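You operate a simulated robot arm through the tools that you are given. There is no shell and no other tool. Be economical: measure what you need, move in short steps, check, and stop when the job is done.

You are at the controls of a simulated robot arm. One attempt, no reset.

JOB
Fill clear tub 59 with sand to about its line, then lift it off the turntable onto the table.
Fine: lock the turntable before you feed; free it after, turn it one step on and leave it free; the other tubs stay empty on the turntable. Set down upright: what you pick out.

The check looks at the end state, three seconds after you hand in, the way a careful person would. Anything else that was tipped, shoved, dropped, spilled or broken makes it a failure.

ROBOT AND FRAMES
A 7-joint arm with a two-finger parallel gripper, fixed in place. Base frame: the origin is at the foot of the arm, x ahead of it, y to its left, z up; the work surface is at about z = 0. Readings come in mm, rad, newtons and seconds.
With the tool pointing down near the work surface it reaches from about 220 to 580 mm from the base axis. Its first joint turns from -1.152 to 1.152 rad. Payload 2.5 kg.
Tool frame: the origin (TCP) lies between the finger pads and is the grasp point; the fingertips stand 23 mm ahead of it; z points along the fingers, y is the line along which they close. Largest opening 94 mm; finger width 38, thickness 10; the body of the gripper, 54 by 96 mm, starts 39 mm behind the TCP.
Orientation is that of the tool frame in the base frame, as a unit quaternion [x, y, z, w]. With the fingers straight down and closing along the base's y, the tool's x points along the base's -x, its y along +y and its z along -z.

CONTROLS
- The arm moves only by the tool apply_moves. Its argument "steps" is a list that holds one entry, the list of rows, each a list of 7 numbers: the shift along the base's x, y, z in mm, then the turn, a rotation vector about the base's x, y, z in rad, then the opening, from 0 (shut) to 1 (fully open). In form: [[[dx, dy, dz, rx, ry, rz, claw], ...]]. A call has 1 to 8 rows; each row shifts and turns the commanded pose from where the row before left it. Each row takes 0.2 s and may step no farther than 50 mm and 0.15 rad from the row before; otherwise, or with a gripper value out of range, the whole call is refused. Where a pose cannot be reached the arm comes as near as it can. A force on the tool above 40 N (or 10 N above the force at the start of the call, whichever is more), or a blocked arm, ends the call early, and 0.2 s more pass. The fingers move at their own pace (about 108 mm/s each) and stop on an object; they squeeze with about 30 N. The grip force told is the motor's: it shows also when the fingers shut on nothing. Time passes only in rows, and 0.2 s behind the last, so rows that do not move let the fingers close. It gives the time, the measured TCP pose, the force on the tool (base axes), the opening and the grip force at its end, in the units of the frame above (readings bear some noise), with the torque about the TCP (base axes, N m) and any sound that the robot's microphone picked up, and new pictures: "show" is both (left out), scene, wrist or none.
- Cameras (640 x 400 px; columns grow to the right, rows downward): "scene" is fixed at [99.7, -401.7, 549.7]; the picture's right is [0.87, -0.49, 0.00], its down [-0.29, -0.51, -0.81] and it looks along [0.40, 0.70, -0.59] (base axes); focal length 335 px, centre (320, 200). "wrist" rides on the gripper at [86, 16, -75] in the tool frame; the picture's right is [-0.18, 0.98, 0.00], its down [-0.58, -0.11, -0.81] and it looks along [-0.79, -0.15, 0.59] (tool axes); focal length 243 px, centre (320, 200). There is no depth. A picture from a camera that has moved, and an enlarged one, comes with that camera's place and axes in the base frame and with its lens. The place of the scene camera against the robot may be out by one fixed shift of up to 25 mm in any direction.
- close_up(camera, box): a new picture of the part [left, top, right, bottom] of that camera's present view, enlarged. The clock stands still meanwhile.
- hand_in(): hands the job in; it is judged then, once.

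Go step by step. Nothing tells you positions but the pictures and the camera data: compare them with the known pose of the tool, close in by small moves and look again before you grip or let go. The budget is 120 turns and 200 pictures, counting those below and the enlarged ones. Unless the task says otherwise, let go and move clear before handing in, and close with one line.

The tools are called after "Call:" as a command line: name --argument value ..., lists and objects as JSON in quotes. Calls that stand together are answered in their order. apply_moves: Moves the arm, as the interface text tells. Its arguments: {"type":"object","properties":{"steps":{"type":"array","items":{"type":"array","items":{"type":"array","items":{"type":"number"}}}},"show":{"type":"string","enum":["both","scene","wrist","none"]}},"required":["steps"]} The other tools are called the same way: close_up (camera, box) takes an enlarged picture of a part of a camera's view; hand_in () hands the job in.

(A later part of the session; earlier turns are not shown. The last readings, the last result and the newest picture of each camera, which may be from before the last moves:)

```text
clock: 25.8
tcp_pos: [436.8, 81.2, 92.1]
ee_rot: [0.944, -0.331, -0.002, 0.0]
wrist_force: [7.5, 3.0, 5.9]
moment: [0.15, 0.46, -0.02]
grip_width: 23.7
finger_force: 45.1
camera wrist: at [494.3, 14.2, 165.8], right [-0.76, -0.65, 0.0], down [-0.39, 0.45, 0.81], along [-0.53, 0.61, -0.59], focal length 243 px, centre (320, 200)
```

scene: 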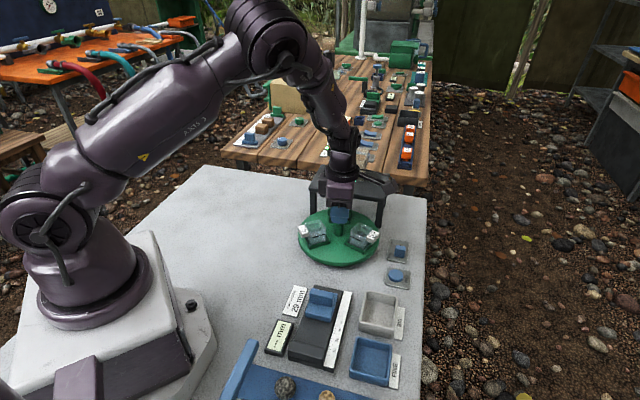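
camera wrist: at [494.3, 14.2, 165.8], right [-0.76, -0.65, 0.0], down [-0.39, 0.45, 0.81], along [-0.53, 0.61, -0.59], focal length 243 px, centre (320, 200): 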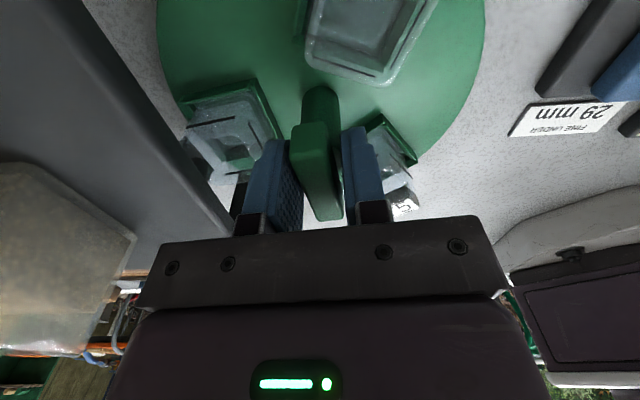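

No stop here: 62 has passed the spout. I release and swing the wrist back half a turn to regrip the bar from the other side.

Call:
apply_moves --steps '[[[0, 0, 0, 0, 0, 0, 0.4], [0, 0, 0, 0, 0, 0, 0.4], [0, 0, 40, 0, 0, 0, 0.4], [0, 0, 40, 0, 0, 0, 0.4], [0, 0, 20, 0, 0, -0.15, 0.4], [0, 0, 20, 0, 0, -0.15, 0.4], [0, 0, 0, 0, 0, -0.15, 0.4], [0, 0, 0, 0, 0, -0.15, 0.4]]]' --show "none"

Call:
apply_moves --steps '[[[0, 0, 0, 0, 0, -0.15, 0.4], [0, 0, 0, 0, 0, -0.15, 0.4], [0, 0, 0, 0, 0, -0.15, 0.4], [0, 0, 0, 0, 0, -0.15, 0.4], [0, 0, 0, 0, 0, -0.15, 0.4], [0, 0, 0, 0, 0, -0.15, 0.4], [0, 0, 0, 0, 0, -0.15, 0.4], [0, 0, 0, 0, 0, -0.15, 0.4]]]' --show "none"

Call:
apply_moves --steps '[[[0, 0, 0, 0, 0, -0.15, 0.4], [0, 0, 0, 0, 0, -0.15, 0.4], [0, 0, 0, 0, 0, -0.15, 0.4], [0, 0, 0, 0, 0, -0.15, 0.4], [0, 0, 0, 0, 0, -0.15, 0.4], [0, 0, 0, 0, 0, -0.15, 0.4], [0, 0, 0, 0, 0, -0.15, 0.4], [0, 0, 0, 0, 0, -0.15, 0.4]]]' --show "both"

Call:
close_up --camera "wrist" --box '[200, 0, 520, 230]'

```text
clock: 27.6
tcp_pos: [436.2, 79.2, 211.7]
ee_rot: [0.803, -0.595, -0.003, 0.0]
wrist_force: [-0.1, -0.1, -1.0]
moment: [0.01, 0.02, 0.0]
grip_width: 37.6
finger_force: 0.0
```

```text
clock: 29.4
tcp_pos: [436.5, 80.6, 211.1]
ee_rot: [-0.327, 0.945, 0.001, 0.001]
wrist_force: [0.0, -0.7, -0.3]
moment: [0.01, -0.03, 0.03]
grip_width: 37.8
finger_force: 0.1
```

```text
clock: 31.2
tcp_pos: [435.8, 79.1, 211.2]
ee_rot: [0.264, 0.964, 0.0, 0.002]
wrist_force: [-0.2, 0.7, 0.5]
moment: [-0.01, -0.01, 0.0]
grip_width: 37.7
finger_force: 0.1
camera wrist: at [369.5, 138.7, 285.0], right [0.66, 0.75, 0.0], down [0.44, -0.39, 0.81], along [0.61, -0.53, -0.59], focal length 243 px, centre (320, 200)
```

scene: 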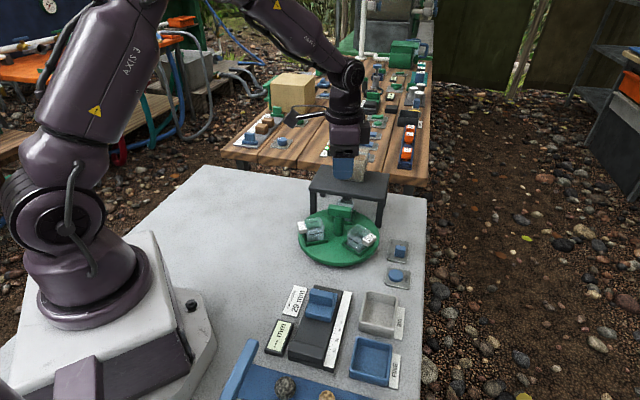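
wrist: 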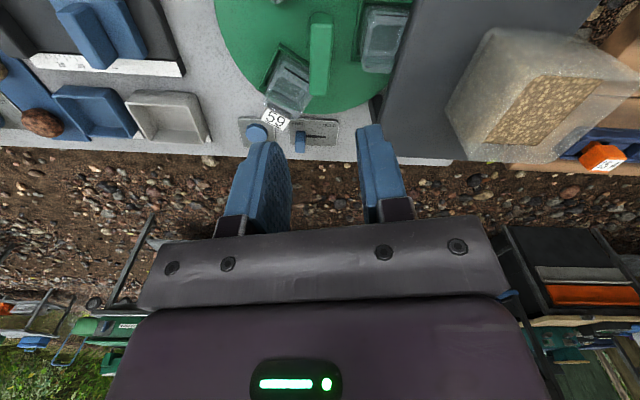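

```text
1.74 times, centred on (360, 115) of wrist
camera zoom: at [369.5, 138.7, 285.0], right [0.66, 0.75, 0.0], down [0.44, -0.39, 0.81], along [0.61, -0.53, -0.59], focal length 422 px, centre (250, 348)
```

zoom: 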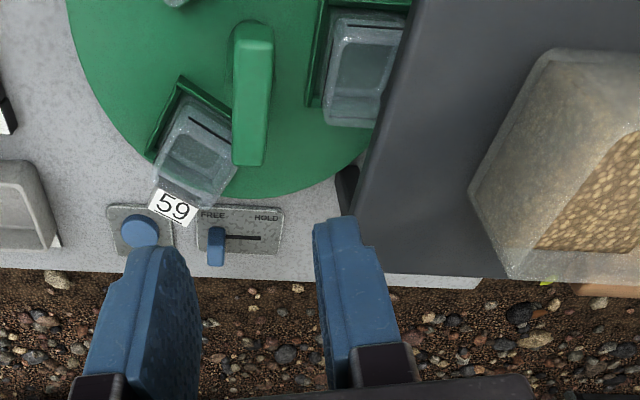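

Call:
apply_moves --steps '[[[0, 1, -40, 0, 0, -0.08, 0.45], [0, 0, -40, 0, 0, -0.08, 0.45], [0, 0, -30, 0, 0, 0, 0.45], [0, 0, -9, 0, 0, 0, 0.45], [0, 0, 0, 0, 0, 0, 0.45]]]' --show "both"

```text
clock: 32.4
tcp_pos: [436.1, 81.8, 91.3]
ee_rot: [0.34, 0.941, 0.0, 0.001]
wrist_force: [0.3, 0.5, 1.1]
moment: [0.01, 0.02, -0.03]
grip_width: 42.3
finger_force: 0.0
camera wrist: at [379.2, 149.9, 164.5], right [0.77, 0.64, 0.0], down [0.38, -0.45, 0.81], along [0.52, -0.62, -0.59], focal length 243 px, centre (320, 200)
```

scene: 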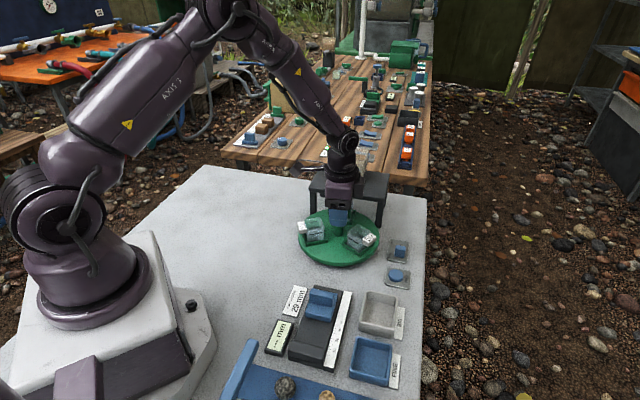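
wrist: 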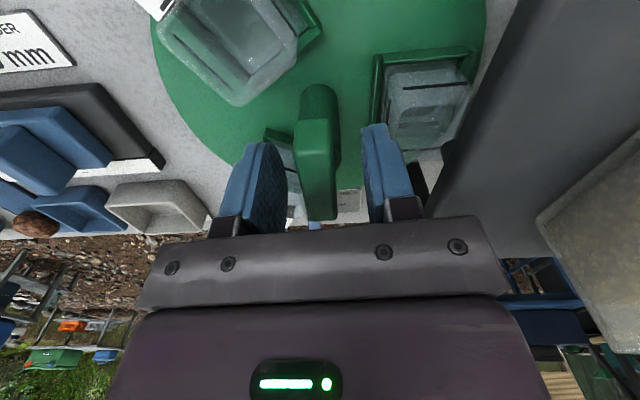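

Call:
apply_moves --steps '[[[0, 0, 0, 0, 0, 0, 0], [0, 0, 0, 0, 0, 0, 0], [0, 0, 0, 0, 0, 0.1, 0], [0, 0, 0, 0, 0, 0.1, 0]]]' --show "none"

Call:
apply_moves --steps '[[[0, 0, 0, 0, 0, 0.1, 0], [0, 0, 0, 0, 0, 0.1, 0], [0, 0, 0, 0, 0, 0.1, 0]]]' --show "both"

```text
clock: 33.4
tcp_pos: [435.0, 80.9, 91.5]
ee_rot: [0.242, 0.97, 0.0, 0.002]
wrist_force: [8.1, 2.0, -18.7]
moment: [0.03, 0.48, -0.02]
grip_width: 23.4
finger_force: 45.0
```

```text
clock: 34.2
tcp_pos: [435.5, 81.2, 91.2]
ee_rot: [0.1, 0.995, 0.001, 0.002]
wrist_force: [3.8, 0.2, -4.2]
moment: [-0.04, 0.56, 0.03]
grip_width: 23.5
finger_force: 45.0
stopped in row 3: the force on the tool passed its limit at 41 N (the readings are from after the stop); the commanded pose is now the measured one
camera wrist: at [353.7, 115.0, 164.6], right [0.38, 0.93, 0.0], down [0.54, -0.22, 0.81], along [0.75, -0.3, -0.59], focal length 243 px, centre (320, 200)
```

scene: 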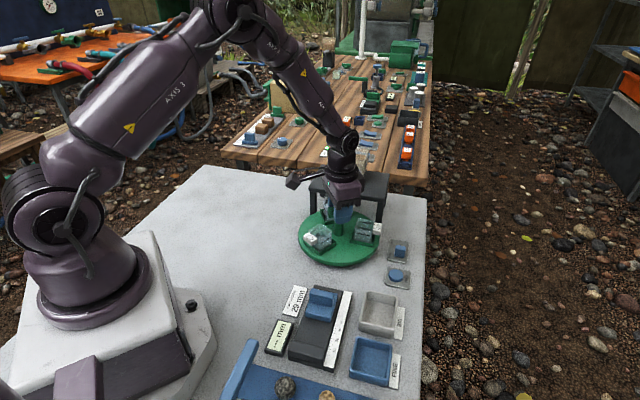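
wrist: 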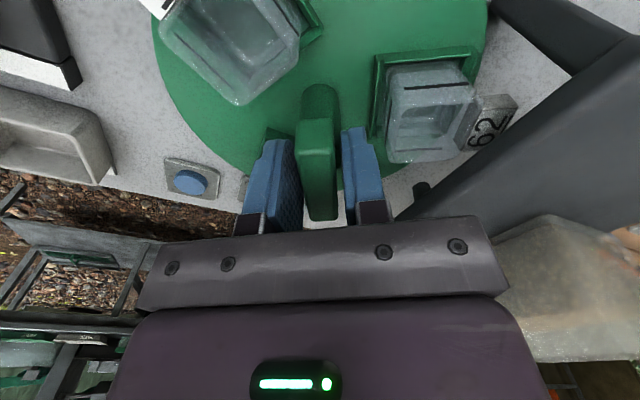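

Call:
apply_moves --steps '[[[0, 0, 0, 0, 0, 0.1, 0], [0, 0, 0, 0, 0, 0.1, 0], [0, 0, 0, 0, 0, 0.1, 0], [0, 0, 0, 0, 0, 0.1, 0]]]' --show "none"

Call:
apply_moves --steps '[[[0, 0, 0, 0, 0, 0.1, 0], [0, 0, 0, 0, 0, 0.1, 0], [0, 0, 0, 0, 0, 0.1, 0], [0, 0, 0, 0, 0, 0.1, 0]]]' --show "none"

Call:
apply_moves --steps '[[[0, 0, 0, 0, 0, 0.1, 0], [0, 0, 0, 0, 0, 0.1, 0], [0, 0, 0, 0, 0, 0.1, 0]]]' --show "both"

```text
clock: 35.2
tcp_pos: [435.8, 81.8, 91.2]
ee_rot: [-0.102, 0.995, 0.002, 0.003]
wrist_force: [5.9, 2.6, -9.2]
moment: [-0.22, -0.21, -0.05]
grip_width: 23.5
finger_force: 45.0
```

```text
clock: 36.2
tcp_pos: [436.2, 80.7, 91.1]
ee_rot: [-0.296, 0.955, 0.002, 0.002]
wrist_force: [8.4, 4.5, -17.4]
moment: [0.46, -1.14, 0.0]
grip_width: 23.5
finger_force: 45.0
```

```text
clock: 37.0
tcp_pos: [434.7, 82.0, 90.4]
ee_rot: [-0.436, 0.9, 0.002, 0.001]
wrist_force: [7.1, 5.4, -14.9]
moment: [0.61, -0.85, 0.0]
grip_width: 23.6
finger_force: 44.8
camera wrist: at [369.1, 24.2, 164.7], right [-0.66, 0.75, 0.0], down [0.45, 0.38, 0.81], along [0.61, 0.53, -0.59], focal length 243 px, centre (320, 200)
```

scene: 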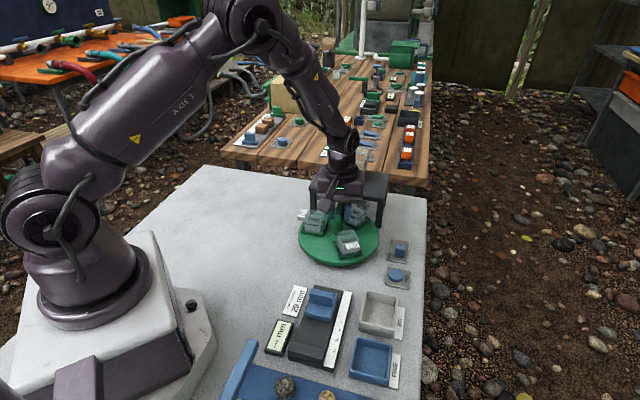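
wrist: 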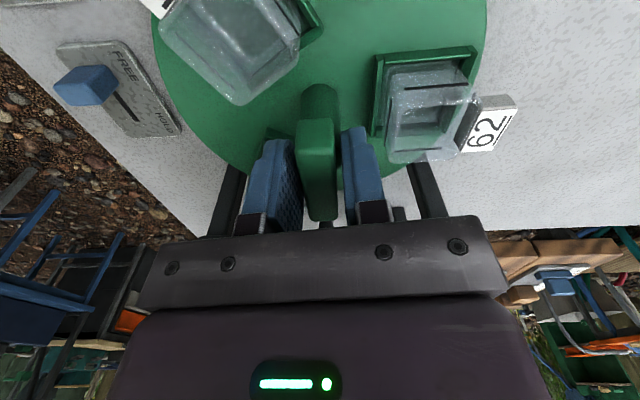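

Call:
apply_moves --steps '[[[0, 0, 0, 0, 0, 0.1, 0], [0, 0, 0, 0, 0, 0.1, 0], [0, 0, 0, 0, 0, 0.1, 0], [0, 0, 0, 0, 0, 0.067, 0], [0, 0, 0, 0, 0, 0, 0]]]' --show "both"

Call:
close_up --camera "scene" --box '[290, 160, 400, 275]'

```text
clock: 38.2
tcp_pos: [434.4, 81.9, 90.5]
ee_rot: [-0.593, 0.805, 0.003, 0.0]
wrist_force: [-2.5, 6.8, 1.1]
moment: [-0.23, -0.03, 0.01]
grip_width: 23.7
finger_force: 45.1
camera wrist: at [394.3, 4.4, 164.7], right [-0.88, 0.47, 0.0], down [0.28, 0.52, 0.81], along [0.38, 0.72, -0.59], focal length 243 px, centre (320, 200)
```

scene: 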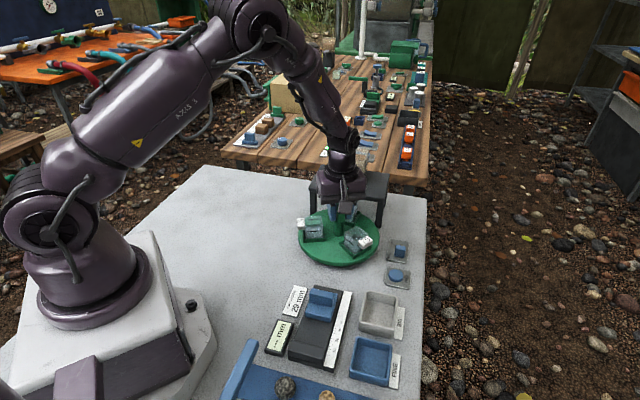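
wrist: 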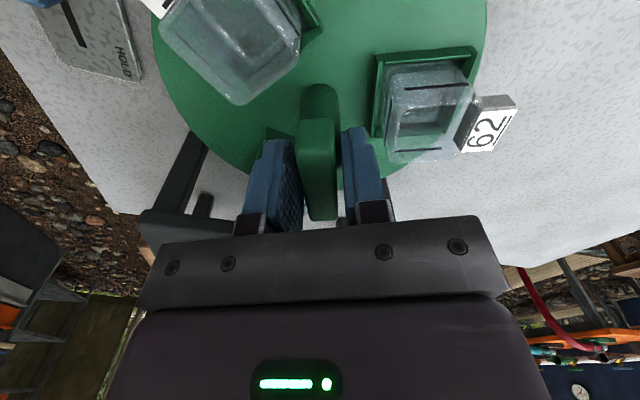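

```text
3.48 times, centred on (345, 218) of scene
camera zoom: at [99.7, -401.7, 549.7], right [0.87, -0.49, 0.0], down [-0.29, -0.51, -0.81], along [0.4, 0.7, -0.59], focal length 1165 px, centre (233, 139)
```

zoom: 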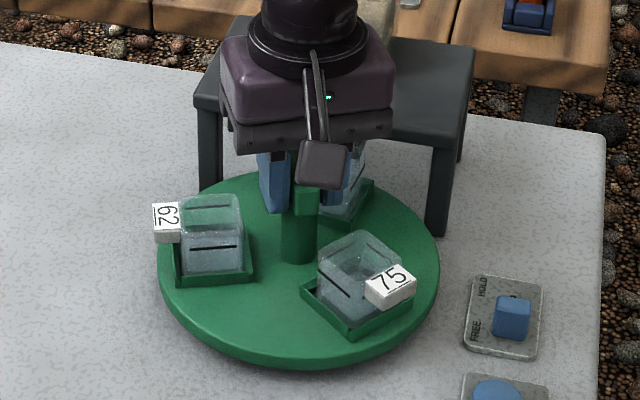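

59 should be under the spout. I'll release, retreat, and check its alignment with the spout.

Call:
apply_moves --steps '[[[0, 0, 0, 0, 0, 0, 0.4], [0, 0, 0, 0, 0, 0, 0.4], [0, 0, 40, 0, 0, 0, 0.4], [0, 0, 40, 0, 0, 0, 0.4], [0, -45, 10, 0, 0, -0.13, 0.4], [0, -45, 10, 0, 0, -0.13, 0.4], [-20, -40, 0, 0, 0, -0.13, 0.5], [-30, -20, 0, 0, 0, -0.13, 0.5]]]' --show "both"

Call:
close_up --camera "scene" --box '[290, 160, 400, 275]'

Call:
close_up --camera "wrist" --box '[220, 60, 480, 240]'

```text
clock: 40.0
tcp_pos: [385.1, -69.3, 189.8]
ee_rot: [-0.365, 0.931, 0.001, 0.002]
wrist_force: [0.5, -0.1, -0.6]
moment: [0.0, 0.0, 0.01]
grip_width: 47.0
finger_force: 0.0
camera wrist: at [311.8, -116.1, 263.8], right [-0.53, 0.85, 0.0], down [0.5, 0.31, 0.81], along [0.68, 0.43, -0.59], focal length 243 px, centre (320, 200)
```

scene: 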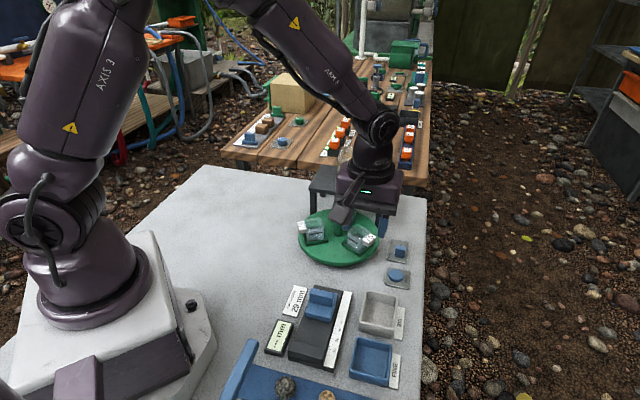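
wrist: 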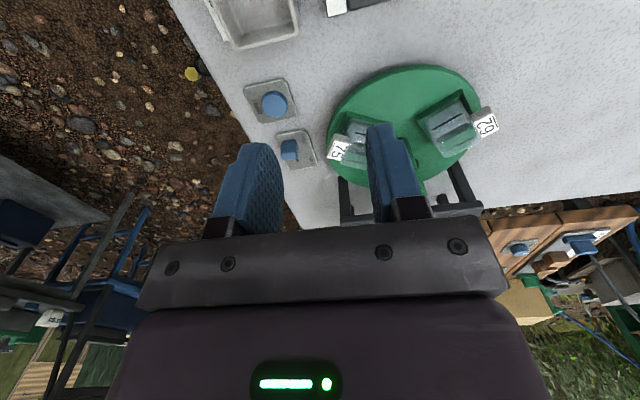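

```text
3.48 times, centred on (345, 218) of scene
camera zoom: at [99.8, -401.7, 549.7], right [0.87, -0.49, 0.0], down [-0.29, -0.51, -0.81], along [0.4, 0.7, -0.59], focal length 1165 px, centre (233, 139)
```

zoom: 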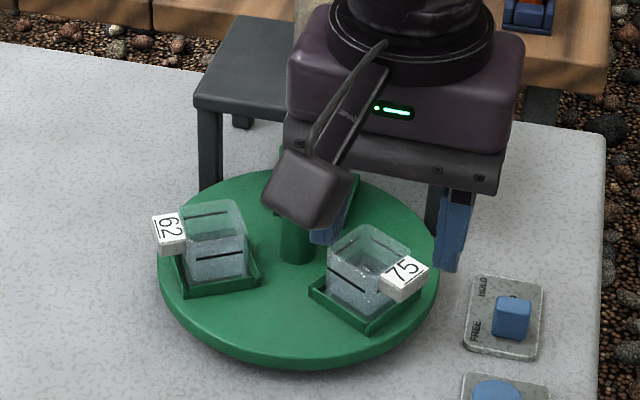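

```text
2.22 times, centred on (350, 150) of wrist
camera zoom: at [311.8, -116.1, 263.8], right [-0.53, 0.85, 0.0], down [0.5, 0.31, 0.81], along [0.68, 0.43, -0.59], focal length 539 px, centre (253, 311)
```

zoom: 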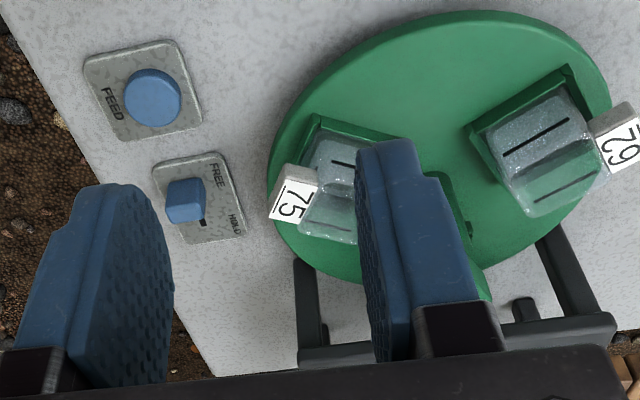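

It settled by itself into the station with 59 under the spout, so the detents are 120° apart. Now I lock it with the lever.

Call:
apply_moves --steps '[[[46, 12, 0, 0, 0, 0, 0.5], [46, 12, 0, 0, 0, 0, 0.5], [45, 14, 0, 0, 0, 0, 0.5], [0, 0, -45, 0, 0, 0, 0.5], [0, 0, -45, 0, 0, 0, 0.5], [0, 0, -45, 0, 0, 0, 0.5], [0, 0, -16, 0, 0, 0, 0.5]]]' --show "wrist"

```text
clock: 41.6
tcp_pos: [523.7, -30.5, 39.3]
ee_rot: [-0.365, 0.931, 0.001, 0.002]
wrist_force: [-0.3, 0.7, -0.2]
moment: [-0.01, 0.03, 0.02]
grip_width: 46.9
finger_force: 0.0
camera wrist: at [449.3, -77.1, 113.6], right [-0.53, 0.85, 0.0], down [0.5, 0.31, 0.81], along [0.68, 0.43, -0.59], focal length 243 px, centre (320, 200)
```

wrist: 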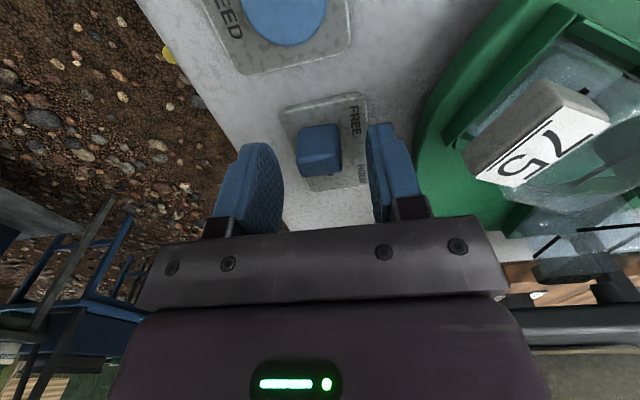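

Call:
apply_moves --steps '[[[0, 0, 0, 0, 0, 0, 0], [0, 0, 0, 0, 0, 0, 0], [6, 6, 0, 0, 0, 0, 0], [6, 6, 0, 0, 0, 0, 0], [6, 5, 0, 0, 0, 0, 0], [7, 6, 0, 0, 0, 0, 0]]]' --show "wrist"

```text
clock: 43.0
tcp_pos: [546.6, -7.8, 40.1]
ee_rot: [-0.364, 0.931, 0.001, 0.001]
wrist_force: [7.9, -6.6, -9.9]
moment: [-0.67, 0.39, 0.54]
grip_width: 21.1
finger_force: 44.8
camera wrist: at [472.4, -54.1, 113.8], right [-0.53, 0.85, 0.0], down [0.5, 0.31, 0.81], along [0.68, 0.43, -0.59], focal length 243 px, centre (320, 200)
```

wrist: 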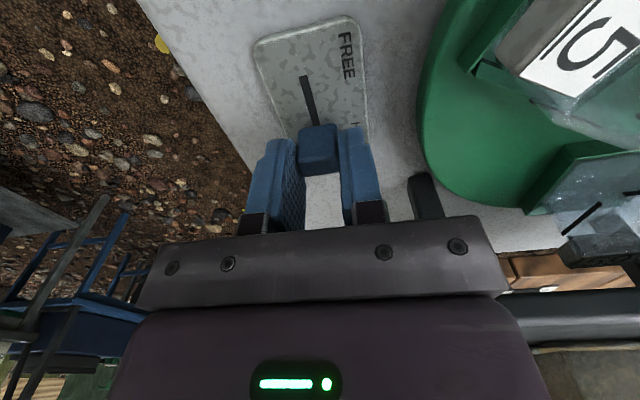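

Lever is at HOLD. I release, move above the FEED button with the fingers closed, and look.

Call:
apply_moves --steps '[[[0, 0, 0, 0, 0, 0, 0.5], [0, 0, 0, 0, 0, 0, 0.5], [0, 0, 45, 0, 0, 0, 0.5], [0, 0, 15, 0, 0, 0, 0.3], [-36, -32, 0, 0, 0, 0, 0], [-36, -33, 0, 0, 0, 0, 0], [0, 0, 0, 0, 0, 0, 0]]]' --show "both"

Call:
close_up --camera "scene" --box '[290, 160, 430, 300]'

```text
clock: 44.6
tcp_pos: [473.9, -72.4, 99.0]
ee_rot: [-0.365, 0.931, 0.001, 0.002]
wrist_force: [-0.1, -0.7, -0.1]
moment: [0.04, 0.01, -0.02]
grip_width: 0.0
finger_force: 29.8
camera wrist: at [399.6, -118.9, 172.7], right [-0.53, 0.85, 0.0], down [0.5, 0.31, 0.81], along [0.68, 0.43, -0.59], focal length 243 px, centre (320, 200)
```

scene: 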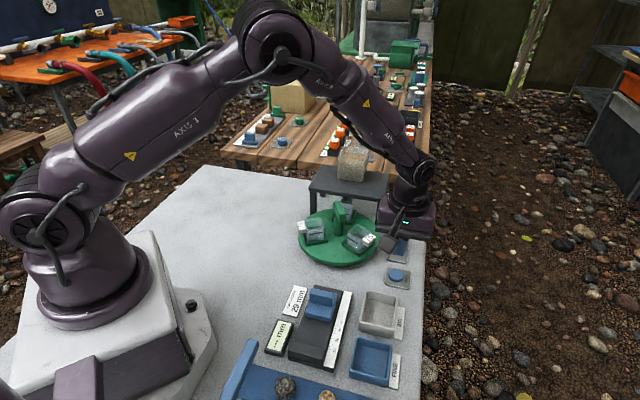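
wrist: 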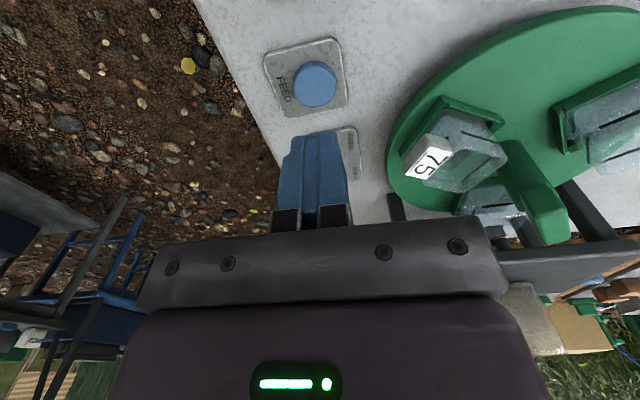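

```text
2.86 times, centred on (360, 230) of scene
camera zoom: at [99.7, -401.7, 549.7], right [0.87, -0.49, 0.0], down [-0.29, -0.51, -0.81], along [0.4, 0.7, -0.59], focal length 957 px, centre (206, 114)
```

zoom: 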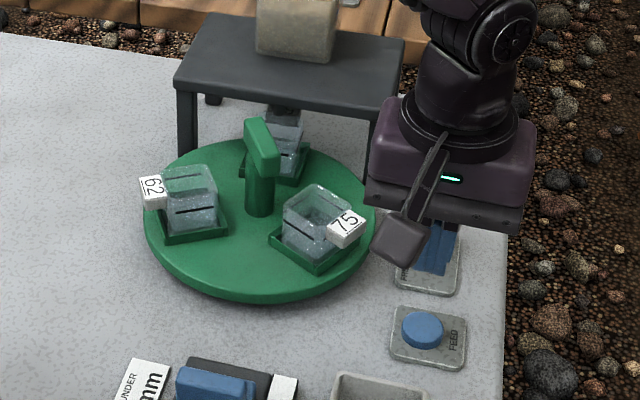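

Call:
apply_moves --steps '[[[-1, -4, -40, 0, 0, 0, 0], [0, 0, -10, 0, 0, 0, 0]]]' --show "both"

Call:
close_up --camera "scene" --box '[325, 185, 375, 235]'

```text
clock: 45.2
tcp_pos: [474.5, -76.7, 50.2]
ee_rot: [-0.365, 0.931, 0.001, 0.002]
wrist_force: [0.0, 0.2, 0.0]
moment: [0.03, 0.02, 0.0]
grip_width: 0.0
finger_force: 29.8
camera wrist: at [399.9, -123.4, 123.4], right [-0.53, 0.85, 0.0], down [0.5, 0.31, 0.81], along [0.68, 0.43, -0.59], focal length 243 px, centre (320, 200)
```

scene: 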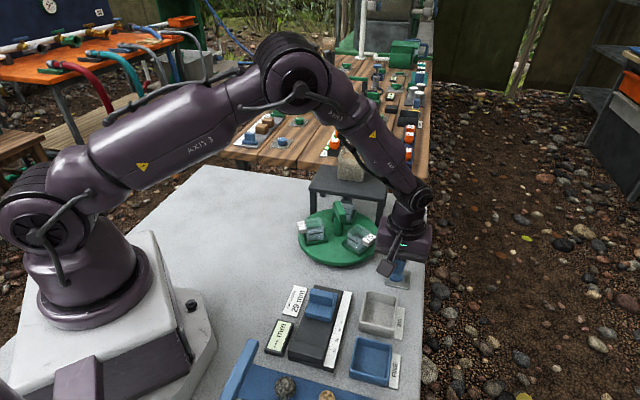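
wrist: 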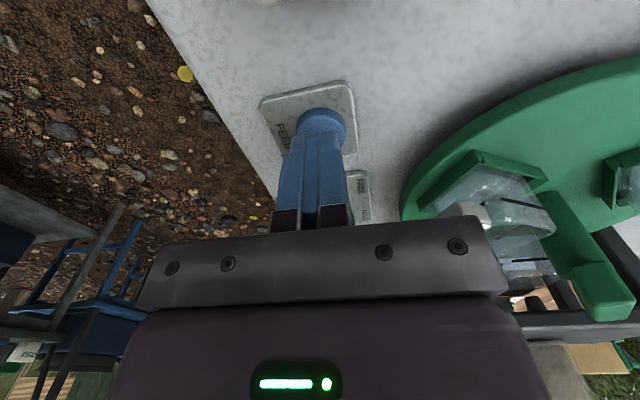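

```text
8.00 times, centred on (350, 210) of scene
camera zoom: at [99.7, -401.7, 549.7], right [0.87, -0.49, 0.0], down [-0.29, -0.51, -0.81], along [0.4, 0.7, -0.59], focal length 2679 px, centre (80, 120)
```

zoom: 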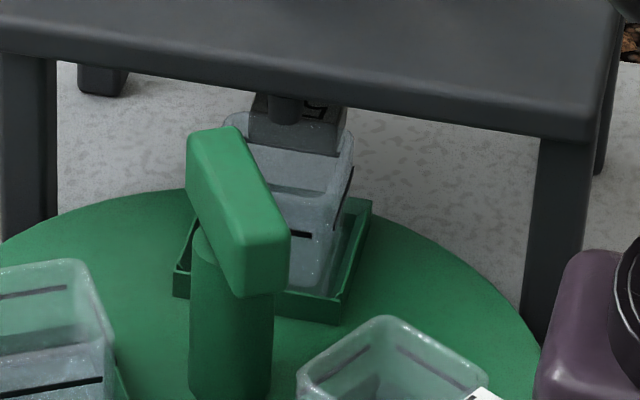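

Call:
apply_moves --steps '[[[0, 0, -7, 0, 0, 0, 0]]]' --show "none"

Call:
apply_moves --steps '[[[0, 0, -3, 0, 0, 0, 0]]]' --show "none"

Call:
close_up --camera "scene" --box '[325, 185, 375, 235]'

```text
clock: 45.6
tcp_pos: [474.0, -77.8, 41.4]
ee_rot: [-0.365, 0.931, 0.001, 0.001]
wrist_force: [-0.4, 0.3, 0.2]
moment: [0.01, 0.04, 0.01]
grip_width: 0.0
finger_force: 30.1
```

```text
clock: 46.0
tcp_pos: [474.0, -77.1, 40.6]
ee_rot: [-0.365, 0.931, 0.002, 0.001]
wrist_force: [-0.2, 0.5, -0.4]
moment: [-0.01, -0.02, -0.01]
grip_width: 0.3
finger_force: 29.8
```

```text
8.00 times, centred on (350, 210) of scene
camera zoom: at [99.7, -401.7, 549.7], right [0.87, -0.49, 0.0], down [-0.29, -0.51, -0.81], along [0.4, 0.7, -0.59], focal length 2679 px, centre (80, 120)
```

zoom: 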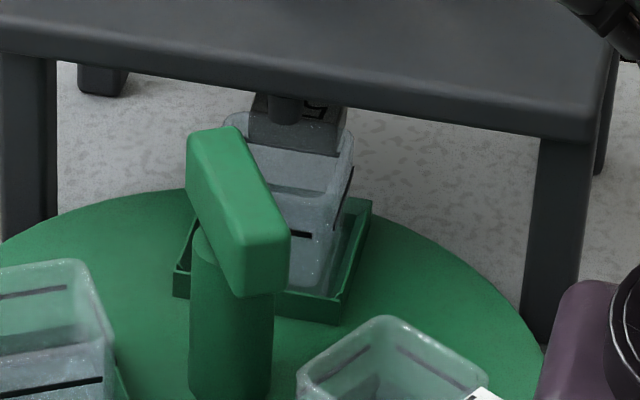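

Call:
apply_moves --steps '[[[0, 0, -3, 0, 0, 0, 0]]]' --show "none"

Call:
apply_moves --steps '[[[0, 0, -3, 0, 0, 0, 0]]]' --show "none"

Call:
close_up --camera "scene" --box '[325, 185, 375, 235]'

```text
clock: 46.4
tcp_pos: [474.5, -76.7, 36.6]
ee_rot: [-0.365, 0.931, 0.001, 0.001]
wrist_force: [0.0, -0.2, 0.3]
moment: [0.01, -0.02, -0.01]
grip_width: 0.1
finger_force: 30.5
```

```text
clock: 46.8
tcp_pos: [474.5, -76.0, 33.6]
ee_rot: [-0.366, 0.931, 0.002, 0.002]
wrist_force: [0.0, -0.2, 1.5]
moment: [-0.03, -0.01, -0.01]
grip_width: 0.0
finger_force: 29.9
heard: click
```

```text
8.00 times, centred on (350, 210) of scene
camera zoom: at [99.7, -401.7, 549.7], right [0.87, -0.49, 0.0], down [-0.29, -0.51, -0.81], along [0.4, 0.7, -0.59], focal length 2679 px, centre (80, 120)
```

zoom: 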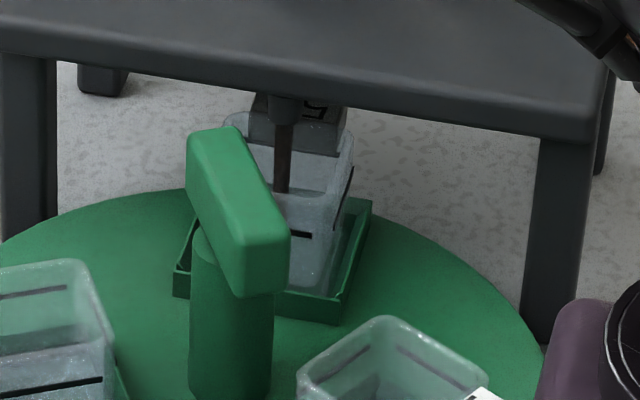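

Click heard, and sand is flowing. I ease off to see whether it stops.

Call:
apply_moves --steps '[[[0, 0, 6, 0, 0, 0, 0]]]' --show "none"

Call:
close_up --camera "scene" --box '[325, 185, 375, 235]'

```text
clock: 47.2
tcp_pos: [474.4, -77.9, 40.3]
ee_rot: [-0.365, 0.931, 0.002, 0.001]
wrist_force: [0.0, 0.0, 0.1]
moment: [0.02, 0.01, 0.02]
grip_width: 0.0
finger_force: 29.7
```

```text
8.00 times, centred on (350, 210) of scene
camera zoom: at [99.7, -401.7, 549.7], right [0.87, -0.49, 0.0], down [-0.29, -0.51, -0.81], along [0.4, 0.7, -0.59], focal length 2679 px, centre (80, 120)
```

zoom: 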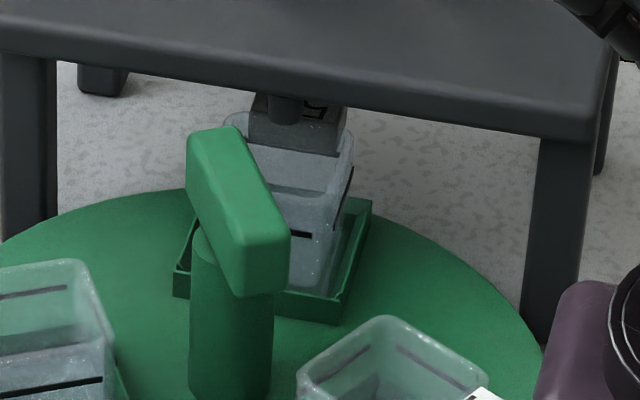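

It flows only while held. I press for about 1 s and look.

Call:
apply_moves --steps '[[[0, 0, -6, 0, 0, 0, 0], [0, 0, 0, 0, 0, 0, 0], [0, 0, 0, 0, 0, 0, 0], [0, 0, 0, 0, 0, 0, 0], [0, 0, 0, 0, 0, 0, 0], [0, 0, 6, 0, 0, 0, 0]]]' --show "none"

Call:
close_up --camera "scene" --box '[325, 185, 375, 235]'

```text
clock: 48.6
tcp_pos: [474.4, -76.6, 40.3]
ee_rot: [-0.364, 0.931, 0.002, 0.002]
wrist_force: [-0.7, -0.4, -0.3]
moment: [0.02, -0.02, 0.01]
grip_width: 0.0
finger_force: 30.0
heard: click
```

```text
8.00 times, centred on (350, 210) of scene
camera zoom: at [99.7, -401.7, 549.7], right [0.87, -0.49, 0.0], down [-0.29, -0.51, -0.81], along [0.4, 0.7, -0.59], focal length 2679 px, centre (80, 120)
```

zoom: 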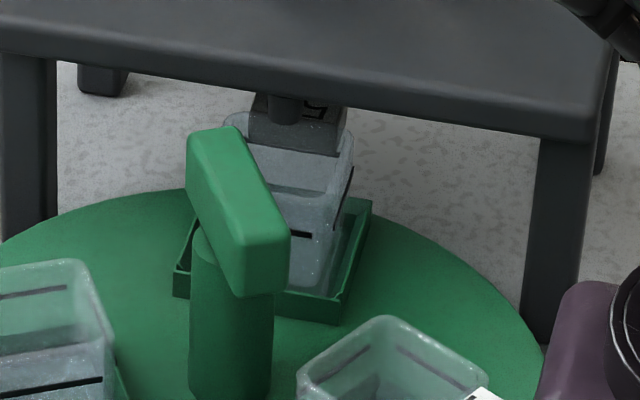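

Call:
close_up --camera "scene" --box '[350, 198, 374, 226]'

Call:
apply_moves --steps '[[[0, 0, -6, 0, 0, 0, 0], [0, 0, 0, 0, 0, 0, 0], [0, 0, 0, 0, 0, 0, 0], [0, 0, 0, 0, 0, 0, 0], [0, 0, 0, 0, 0, 0, 0], [0, 0, 0, 0, 0, 0, 0]]]' --show "wrist"

Call:
close_up --camera "scene" --box '[350, 198, 374, 226]'

```text
14.29 times, centred on (362, 212) of scene
camera zoom: at [99.7, -401.7, 549.7], right [0.87, -0.49, 0.0], down [-0.29, -0.51, -0.81], along [0.4, 0.7, -0.59], focal length 4783 px, centre (-280, 29)
```

zoom: 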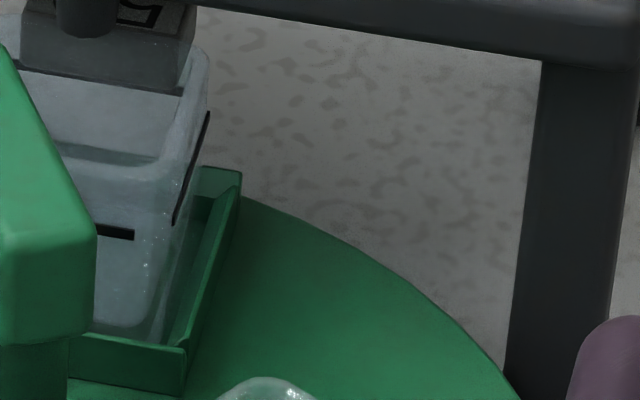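

```text
clock: 50.0
tcp_pos: [474.2, -77.2, 33.9]
ee_rot: [-0.364, 0.931, 0.001, 0.001]
wrist_force: [-0.8, -0.6, 1.3]
moment: [-0.04, -0.02, 0.03]
grip_width: 0.0
finger_force: 29.6
heard: click
camera wrist: at [400.3, -123.3, 107.8], right [-0.53, 0.85, 0.0], down [0.5, 0.31, 0.81], along [0.68, 0.43, -0.59], focal length 243 px, centre (320, 200)
```

wrist: 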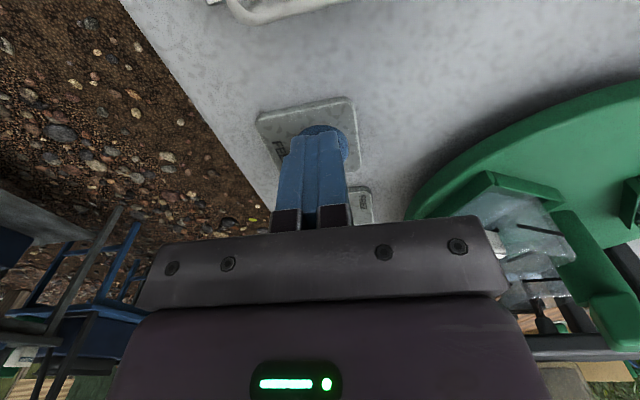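

```text
14.29 times, centred on (362, 212) of scene
camera zoom: at [99.7, -401.7, 549.7], right [0.87, -0.49, 0.0], down [-0.29, -0.51, -0.81], along [0.4, 0.7, -0.59], focal length 4783 px, centre (-280, 29)
```

zoom: 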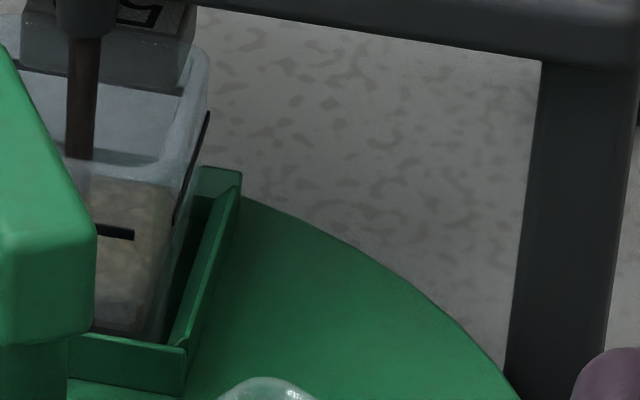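

Sand is up and may be past the line. I release at once.

Call:
apply_moves --steps '[[[0, 0, 8, 0, 0, 0, 0]]]' --show "none"

Call:
close_up --camera "scene" --box '[345, 193, 375, 226]'

```text
clock: 50.4
tcp_pos: [473.6, -78.1, 40.5]
ee_rot: [-0.365, 0.931, 0.001, 0.002]
wrist_force: [-0.5, 0.6, 0.1]
moment: [-0.02, -0.01, -0.01]
grip_width: 0.0
finger_force: 29.6
```

```text
12.12 times, centred on (360, 210) of scene
camera zoom: at [99.7, -401.7, 549.7], right [0.87, -0.49, 0.0], down [-0.29, -0.51, -0.81], along [0.4, 0.7, -0.59], focal length 4058 px, centre (-165, 85)
```

zoom: 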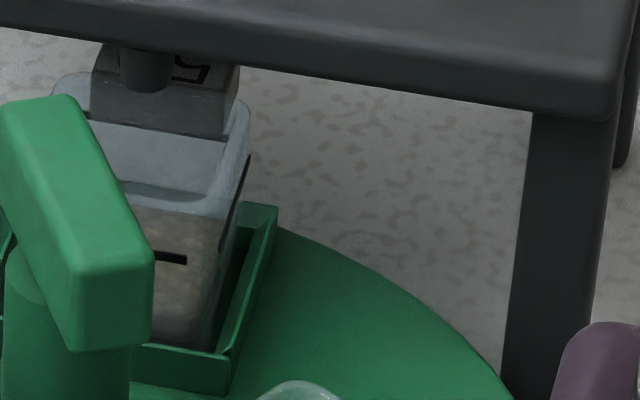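

Call:
close_up --camera "wrist" --box '[480, 180, 640, 360]'

Call:
close_up --camera "scene" --box '[352, 202, 366, 220]'

```text
2.22 times, centred on (560, 270) of wrist
camera zoom: at [399.6, -123.7, 115.3], right [-0.53, 0.85, 0.0], down [0.5, 0.31, 0.81], along [0.68, 0.43, -0.59], focal length 539 px, centre (-213, 44)
```

zoom: 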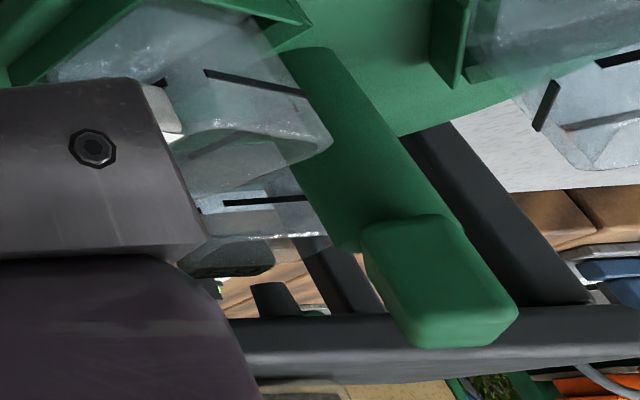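

```text
16.00 times, centred on (359, 211) of scene
camera zoom: at [99.7, -401.7, 549.7], right [0.87, -0.49, 0.0], down [-0.29, -0.51, -0.81], along [0.4, 0.7, -0.59], focal length 5357 px, centre (-304, 24)
```

zoom: 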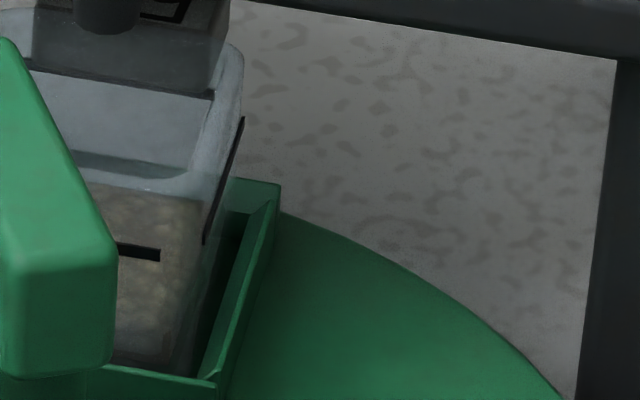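

The sand surface's back edge is well below the back line, so it is still a low layer. I'll add another short press and compare.

Call:
apply_moves --steps '[[[0, 0, -8, 0, 0, 0, 0], [0, 0, 0, 0, 0, 0, 0], [0, 0, 0, 0, 0, 0, 0], [0, 0, 0, 0, 0, 0, 0], [0, 0, 8, 0, 0, 0, 0]]]' --show "none"

Call:
close_up --camera "scene" --box '[352, 202, 366, 220]'

```text
clock: 51.6
tcp_pos: [475.3, -76.8, 41.5]
ee_rot: [-0.365, 0.931, 0.002, 0.001]
wrist_force: [0.2, -0.2, -0.9]
moment: [-0.02, 0.01, 0.02]
grip_width: 0.0
finger_force: 30.0
heard: click
```

```text
16.00 times, centred on (359, 211) of scene
camera zoom: at [99.7, -401.7, 549.7], right [0.87, -0.49, 0.0], down [-0.29, -0.51, -0.81], along [0.4, 0.7, -0.59], focal length 5357 px, centre (-304, 24)
```

zoom: 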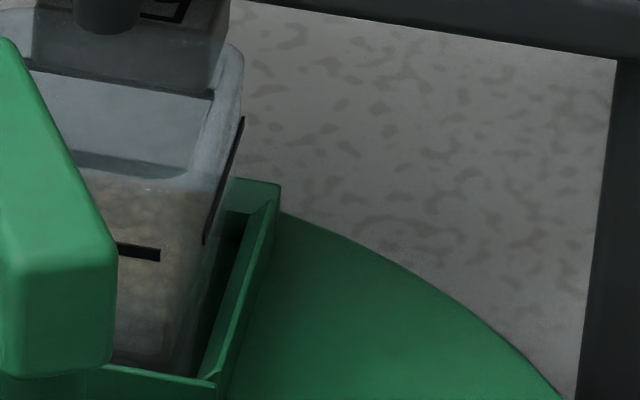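

Call:
apply_moves --steps '[[[0, 0, -8, 0, 0, 0, 0], [0, 0, 0, 0, 0, 0, 0], [0, 0, 0, 0, 0, 0, 0], [0, 0, 0, 0, 0, 0, 0], [0, 0, 0, 0, 0, 0, 0], [0, 0, 0, 0, 0, 0, 0], [0, 0, 0, 0, 0, 0, 0], [0, 0, 8, 0, 0, 0, 0]]]' --show "none"

Call:
close_up --camera "scene" --box '[352, 202, 366, 220]'

```text
clock: 53.4
tcp_pos: [476.3, -76.6, 42.3]
ee_rot: [-0.364, 0.931, 0.002, 0.001]
wrist_force: [-0.1, 0.1, -0.1]
moment: [0.01, -0.01, -0.04]
grip_width: 0.0
finger_force: 29.8
heard: click
```

```text
16.00 times, centred on (359, 211) of scene
camera zoom: at [99.7, -401.7, 549.7], right [0.87, -0.49, 0.0], down [-0.29, -0.51, -0.81], along [0.4, 0.7, -0.59], focal length 5357 px, centre (-304, 24)
```

zoom: 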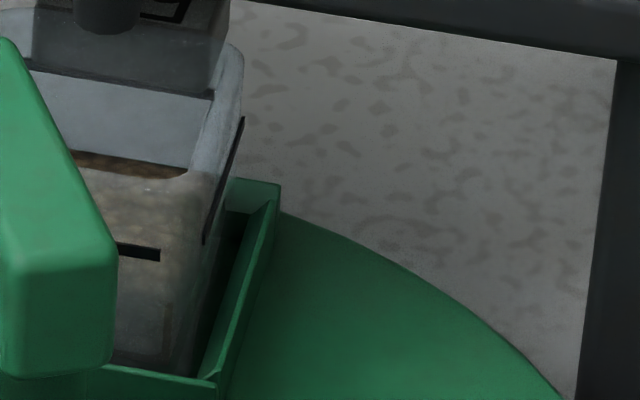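

Call:
apply_moves --steps '[[[-1, 0, -9, 0, 0, 0, 0], [0, 0, 0, 0, 0, 0, 0], [0, 0, 0, 0, 0, 0, 0], [0, 0, 0, 0, 0, 0, 0], [0, 0, 0, 0, 0, 0, 0], [0, 0, 0, 0, 0, 0, 0], [0, 0, 0, 0, 0, 0, 0], [0, 0, 8, 0, 0, 0, 0]]]' --show "none"

Call:
close_up --camera "scene" --box '[352, 202, 366, 220]'

```text
clock: 55.2
tcp_pos: [474.3, -76.4, 40.0]
ee_rot: [-0.365, 0.931, 0.002, 0.002]
wrist_force: [0.0, -0.2, 0.0]
moment: [0.0, -0.02, -0.03]
grip_width: 0.0
finger_force: 29.8
heard: click
```

```text
16.00 times, centred on (359, 211) of scene
camera zoom: at [99.7, -401.7, 549.7], right [0.87, -0.49, 0.0], down [-0.29, -0.51, -0.81], along [0.4, 0.7, -0.59], focal length 5357 px, centre (-304, 24)
```

zoom: 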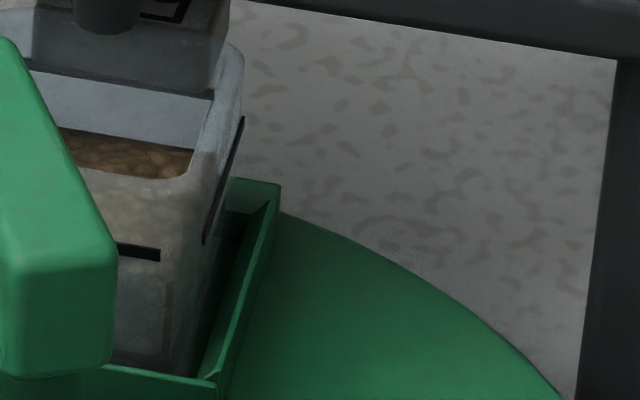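

Call:
apply_moves --steps '[[[0, 0, -7.5, 0, 0, 0, 0], [0, 0, 0, 0, 0, 0, 0], [0, 0, 0, 0, 0, 0, 0], [0, 0, 0, 0, 0, 0, 0], [0, 0, 0, 0, 0, 0, 0], [0, 0, 0, 0, 0, 0, 0], [0, 0, 8, 0, 0, 0, 0]]]' --show "none"

Call:
close_up --camera "scene" --box '[352, 202, 366, 220]'

```text
clock: 56.8
tcp_pos: [473.7, -77.0, 40.5]
ee_rot: [-0.365, 0.931, 0.002, 0.001]
wrist_force: [0.2, -0.7, 0.0]
moment: [0.0, 0.01, 0.0]
grip_width: 0.0
finger_force: 30.6
heard: click
```

```text
16.00 times, centred on (359, 211) of scene
camera zoom: at [99.7, -401.7, 549.7], right [0.87, -0.49, 0.0], down [-0.29, -0.51, -0.81], along [0.4, 0.7, -0.59], focal length 5357 px, centre (-304, 24)
```

zoom: 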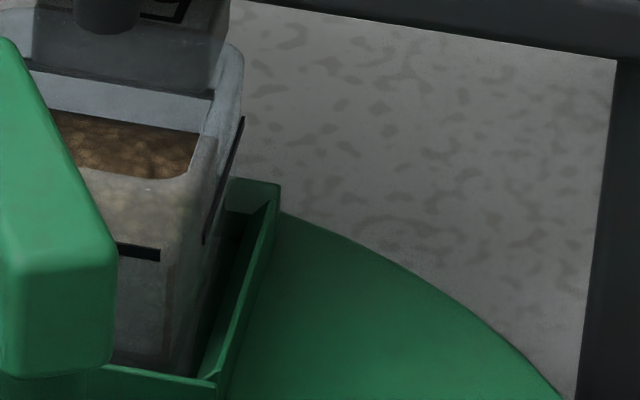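

Call:
apply_moves --steps '[[[0, 0, -8, 0, 0, 0, 0], [0, 0, 0, 0, 0, 0, 0], [0, 0, 0, 0, 0, 0, 0], [0, 0, 0, 0, 0, 0, 0], [0, 0, 8, 0, 0, 0, 0]]]' --show "none"

Call:
close_up --camera "scene" --box '[352, 202, 366, 220]'

```text
clock: 58.0
tcp_pos: [473.6, -76.2, 41.1]
ee_rot: [-0.365, 0.931, 0.001, 0.002]
wrist_force: [0.6, -0.4, -0.5]
moment: [0.0, 0.01, 0.02]
grip_width: 0.0
finger_force: 30.0
heard: click
```

```text
16.00 times, centred on (359, 211) of scene
camera zoom: at [99.7, -401.7, 549.7], right [0.87, -0.49, 0.0], down [-0.29, -0.51, -0.81], along [0.4, 0.7, -0.59], focal length 5357 px, centre (-304, 24)
```

zoom: 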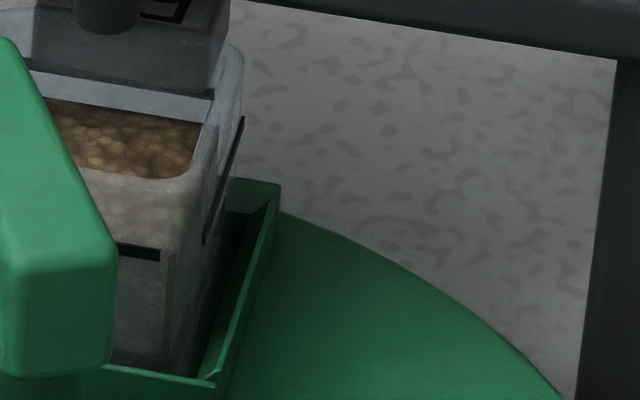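

The sand now reaches about the line. Next I free the turntable.

Call:
apply_moves --steps '[[[0, 0, 48, 0, 0, 0, 0], [24, 22, 10, 0, 0, 0, 0.3], [24, 23, 0, 0, 0, 0, 0.5], [24, 23, 0, 0, 0, 0, 0.5], [0, 0, 0, 0, 0, 0, 0.5], [0, 0, -40, 0, 0, 0, 0.5], [0, 0, -19, 0, 0, 0, 0.5]]]' --show "wrist"

```text
clock: 59.6
tcp_pos: [544.5, -6.4, 41.2]
ee_rot: [-0.365, 0.931, 0.001, 0.001]
wrist_force: [-0.2, 0.4, -0.1]
moment: [0.01, 0.03, 0.0]
grip_width: 47.0
finger_force: 0.0
camera wrist: at [470.4, -54.0, 114.1], right [-0.53, 0.85, 0.0], down [0.5, 0.31, 0.81], along [0.68, 0.43, -0.59], focal length 243 px, centre (320, 200)
```

wrist: 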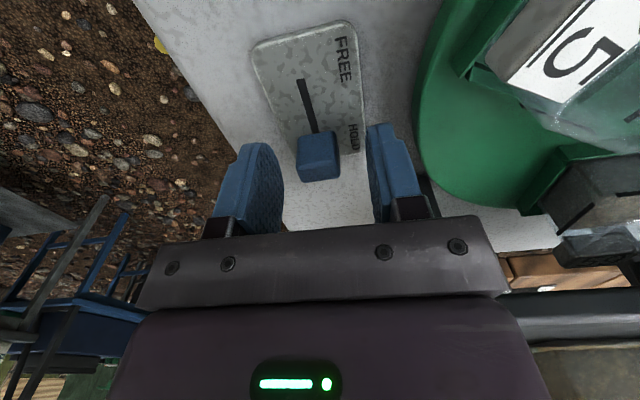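

Call:
close_up --camera "wrist" --box '[530, 130, 640, 280]'

Call:
apply_moves --steps '[[[0, 0, -1, 0, 0, 0, 0], [0, 0, 0, 0, 0, 0, 0], [-6, -6, 0, 0, 0, 0, 0], [-6, -6, 0, 0, 0, 0, 0], [-6, -6, 0, 0, 0, 0, 0], [-5.5, -6, 0, 0, 0, 0, 0]]]' --show "wrist"

```text
2.67 times, centred on (585, 205) of wrist
camera zoom: at [470.4, -54.0, 114.1], right [-0.53, 0.85, 0.0], down [0.5, 0.31, 0.81], along [0.68, 0.43, -0.59], focal length 647 px, centre (-387, 187)
```

zoom: 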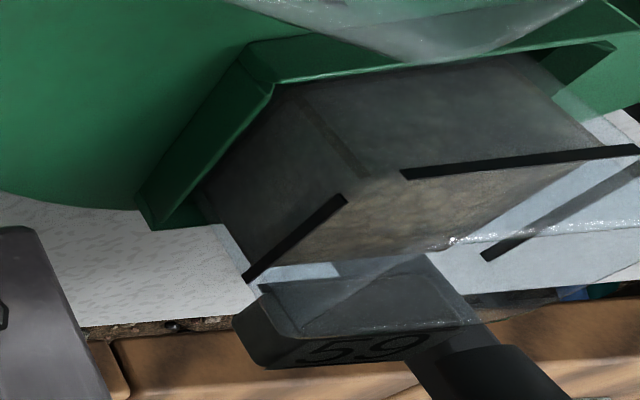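

```text
clock: 61.0
tcp_pos: [521.3, -32.4, 40.2]
ee_rot: [-0.364, 0.931, 0.002, 0.001]
wrist_force: [6.1, -9.1, -2.9]
moment: [0.43, -0.73, 0.47]
grip_width: 21.2
finger_force: 44.7
camera wrist: at [447.0, -79.1, 113.7], right [-0.53, 0.85, 0.0], down [0.5, 0.31, 0.81], along [0.68, 0.43, -0.59], focal length 243 px, centre (320, 200)
```

wrist: 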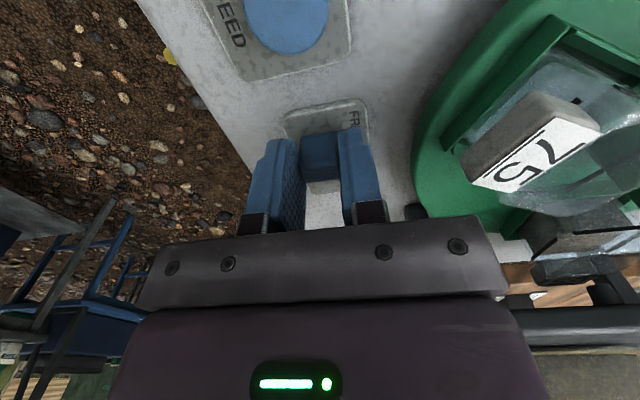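

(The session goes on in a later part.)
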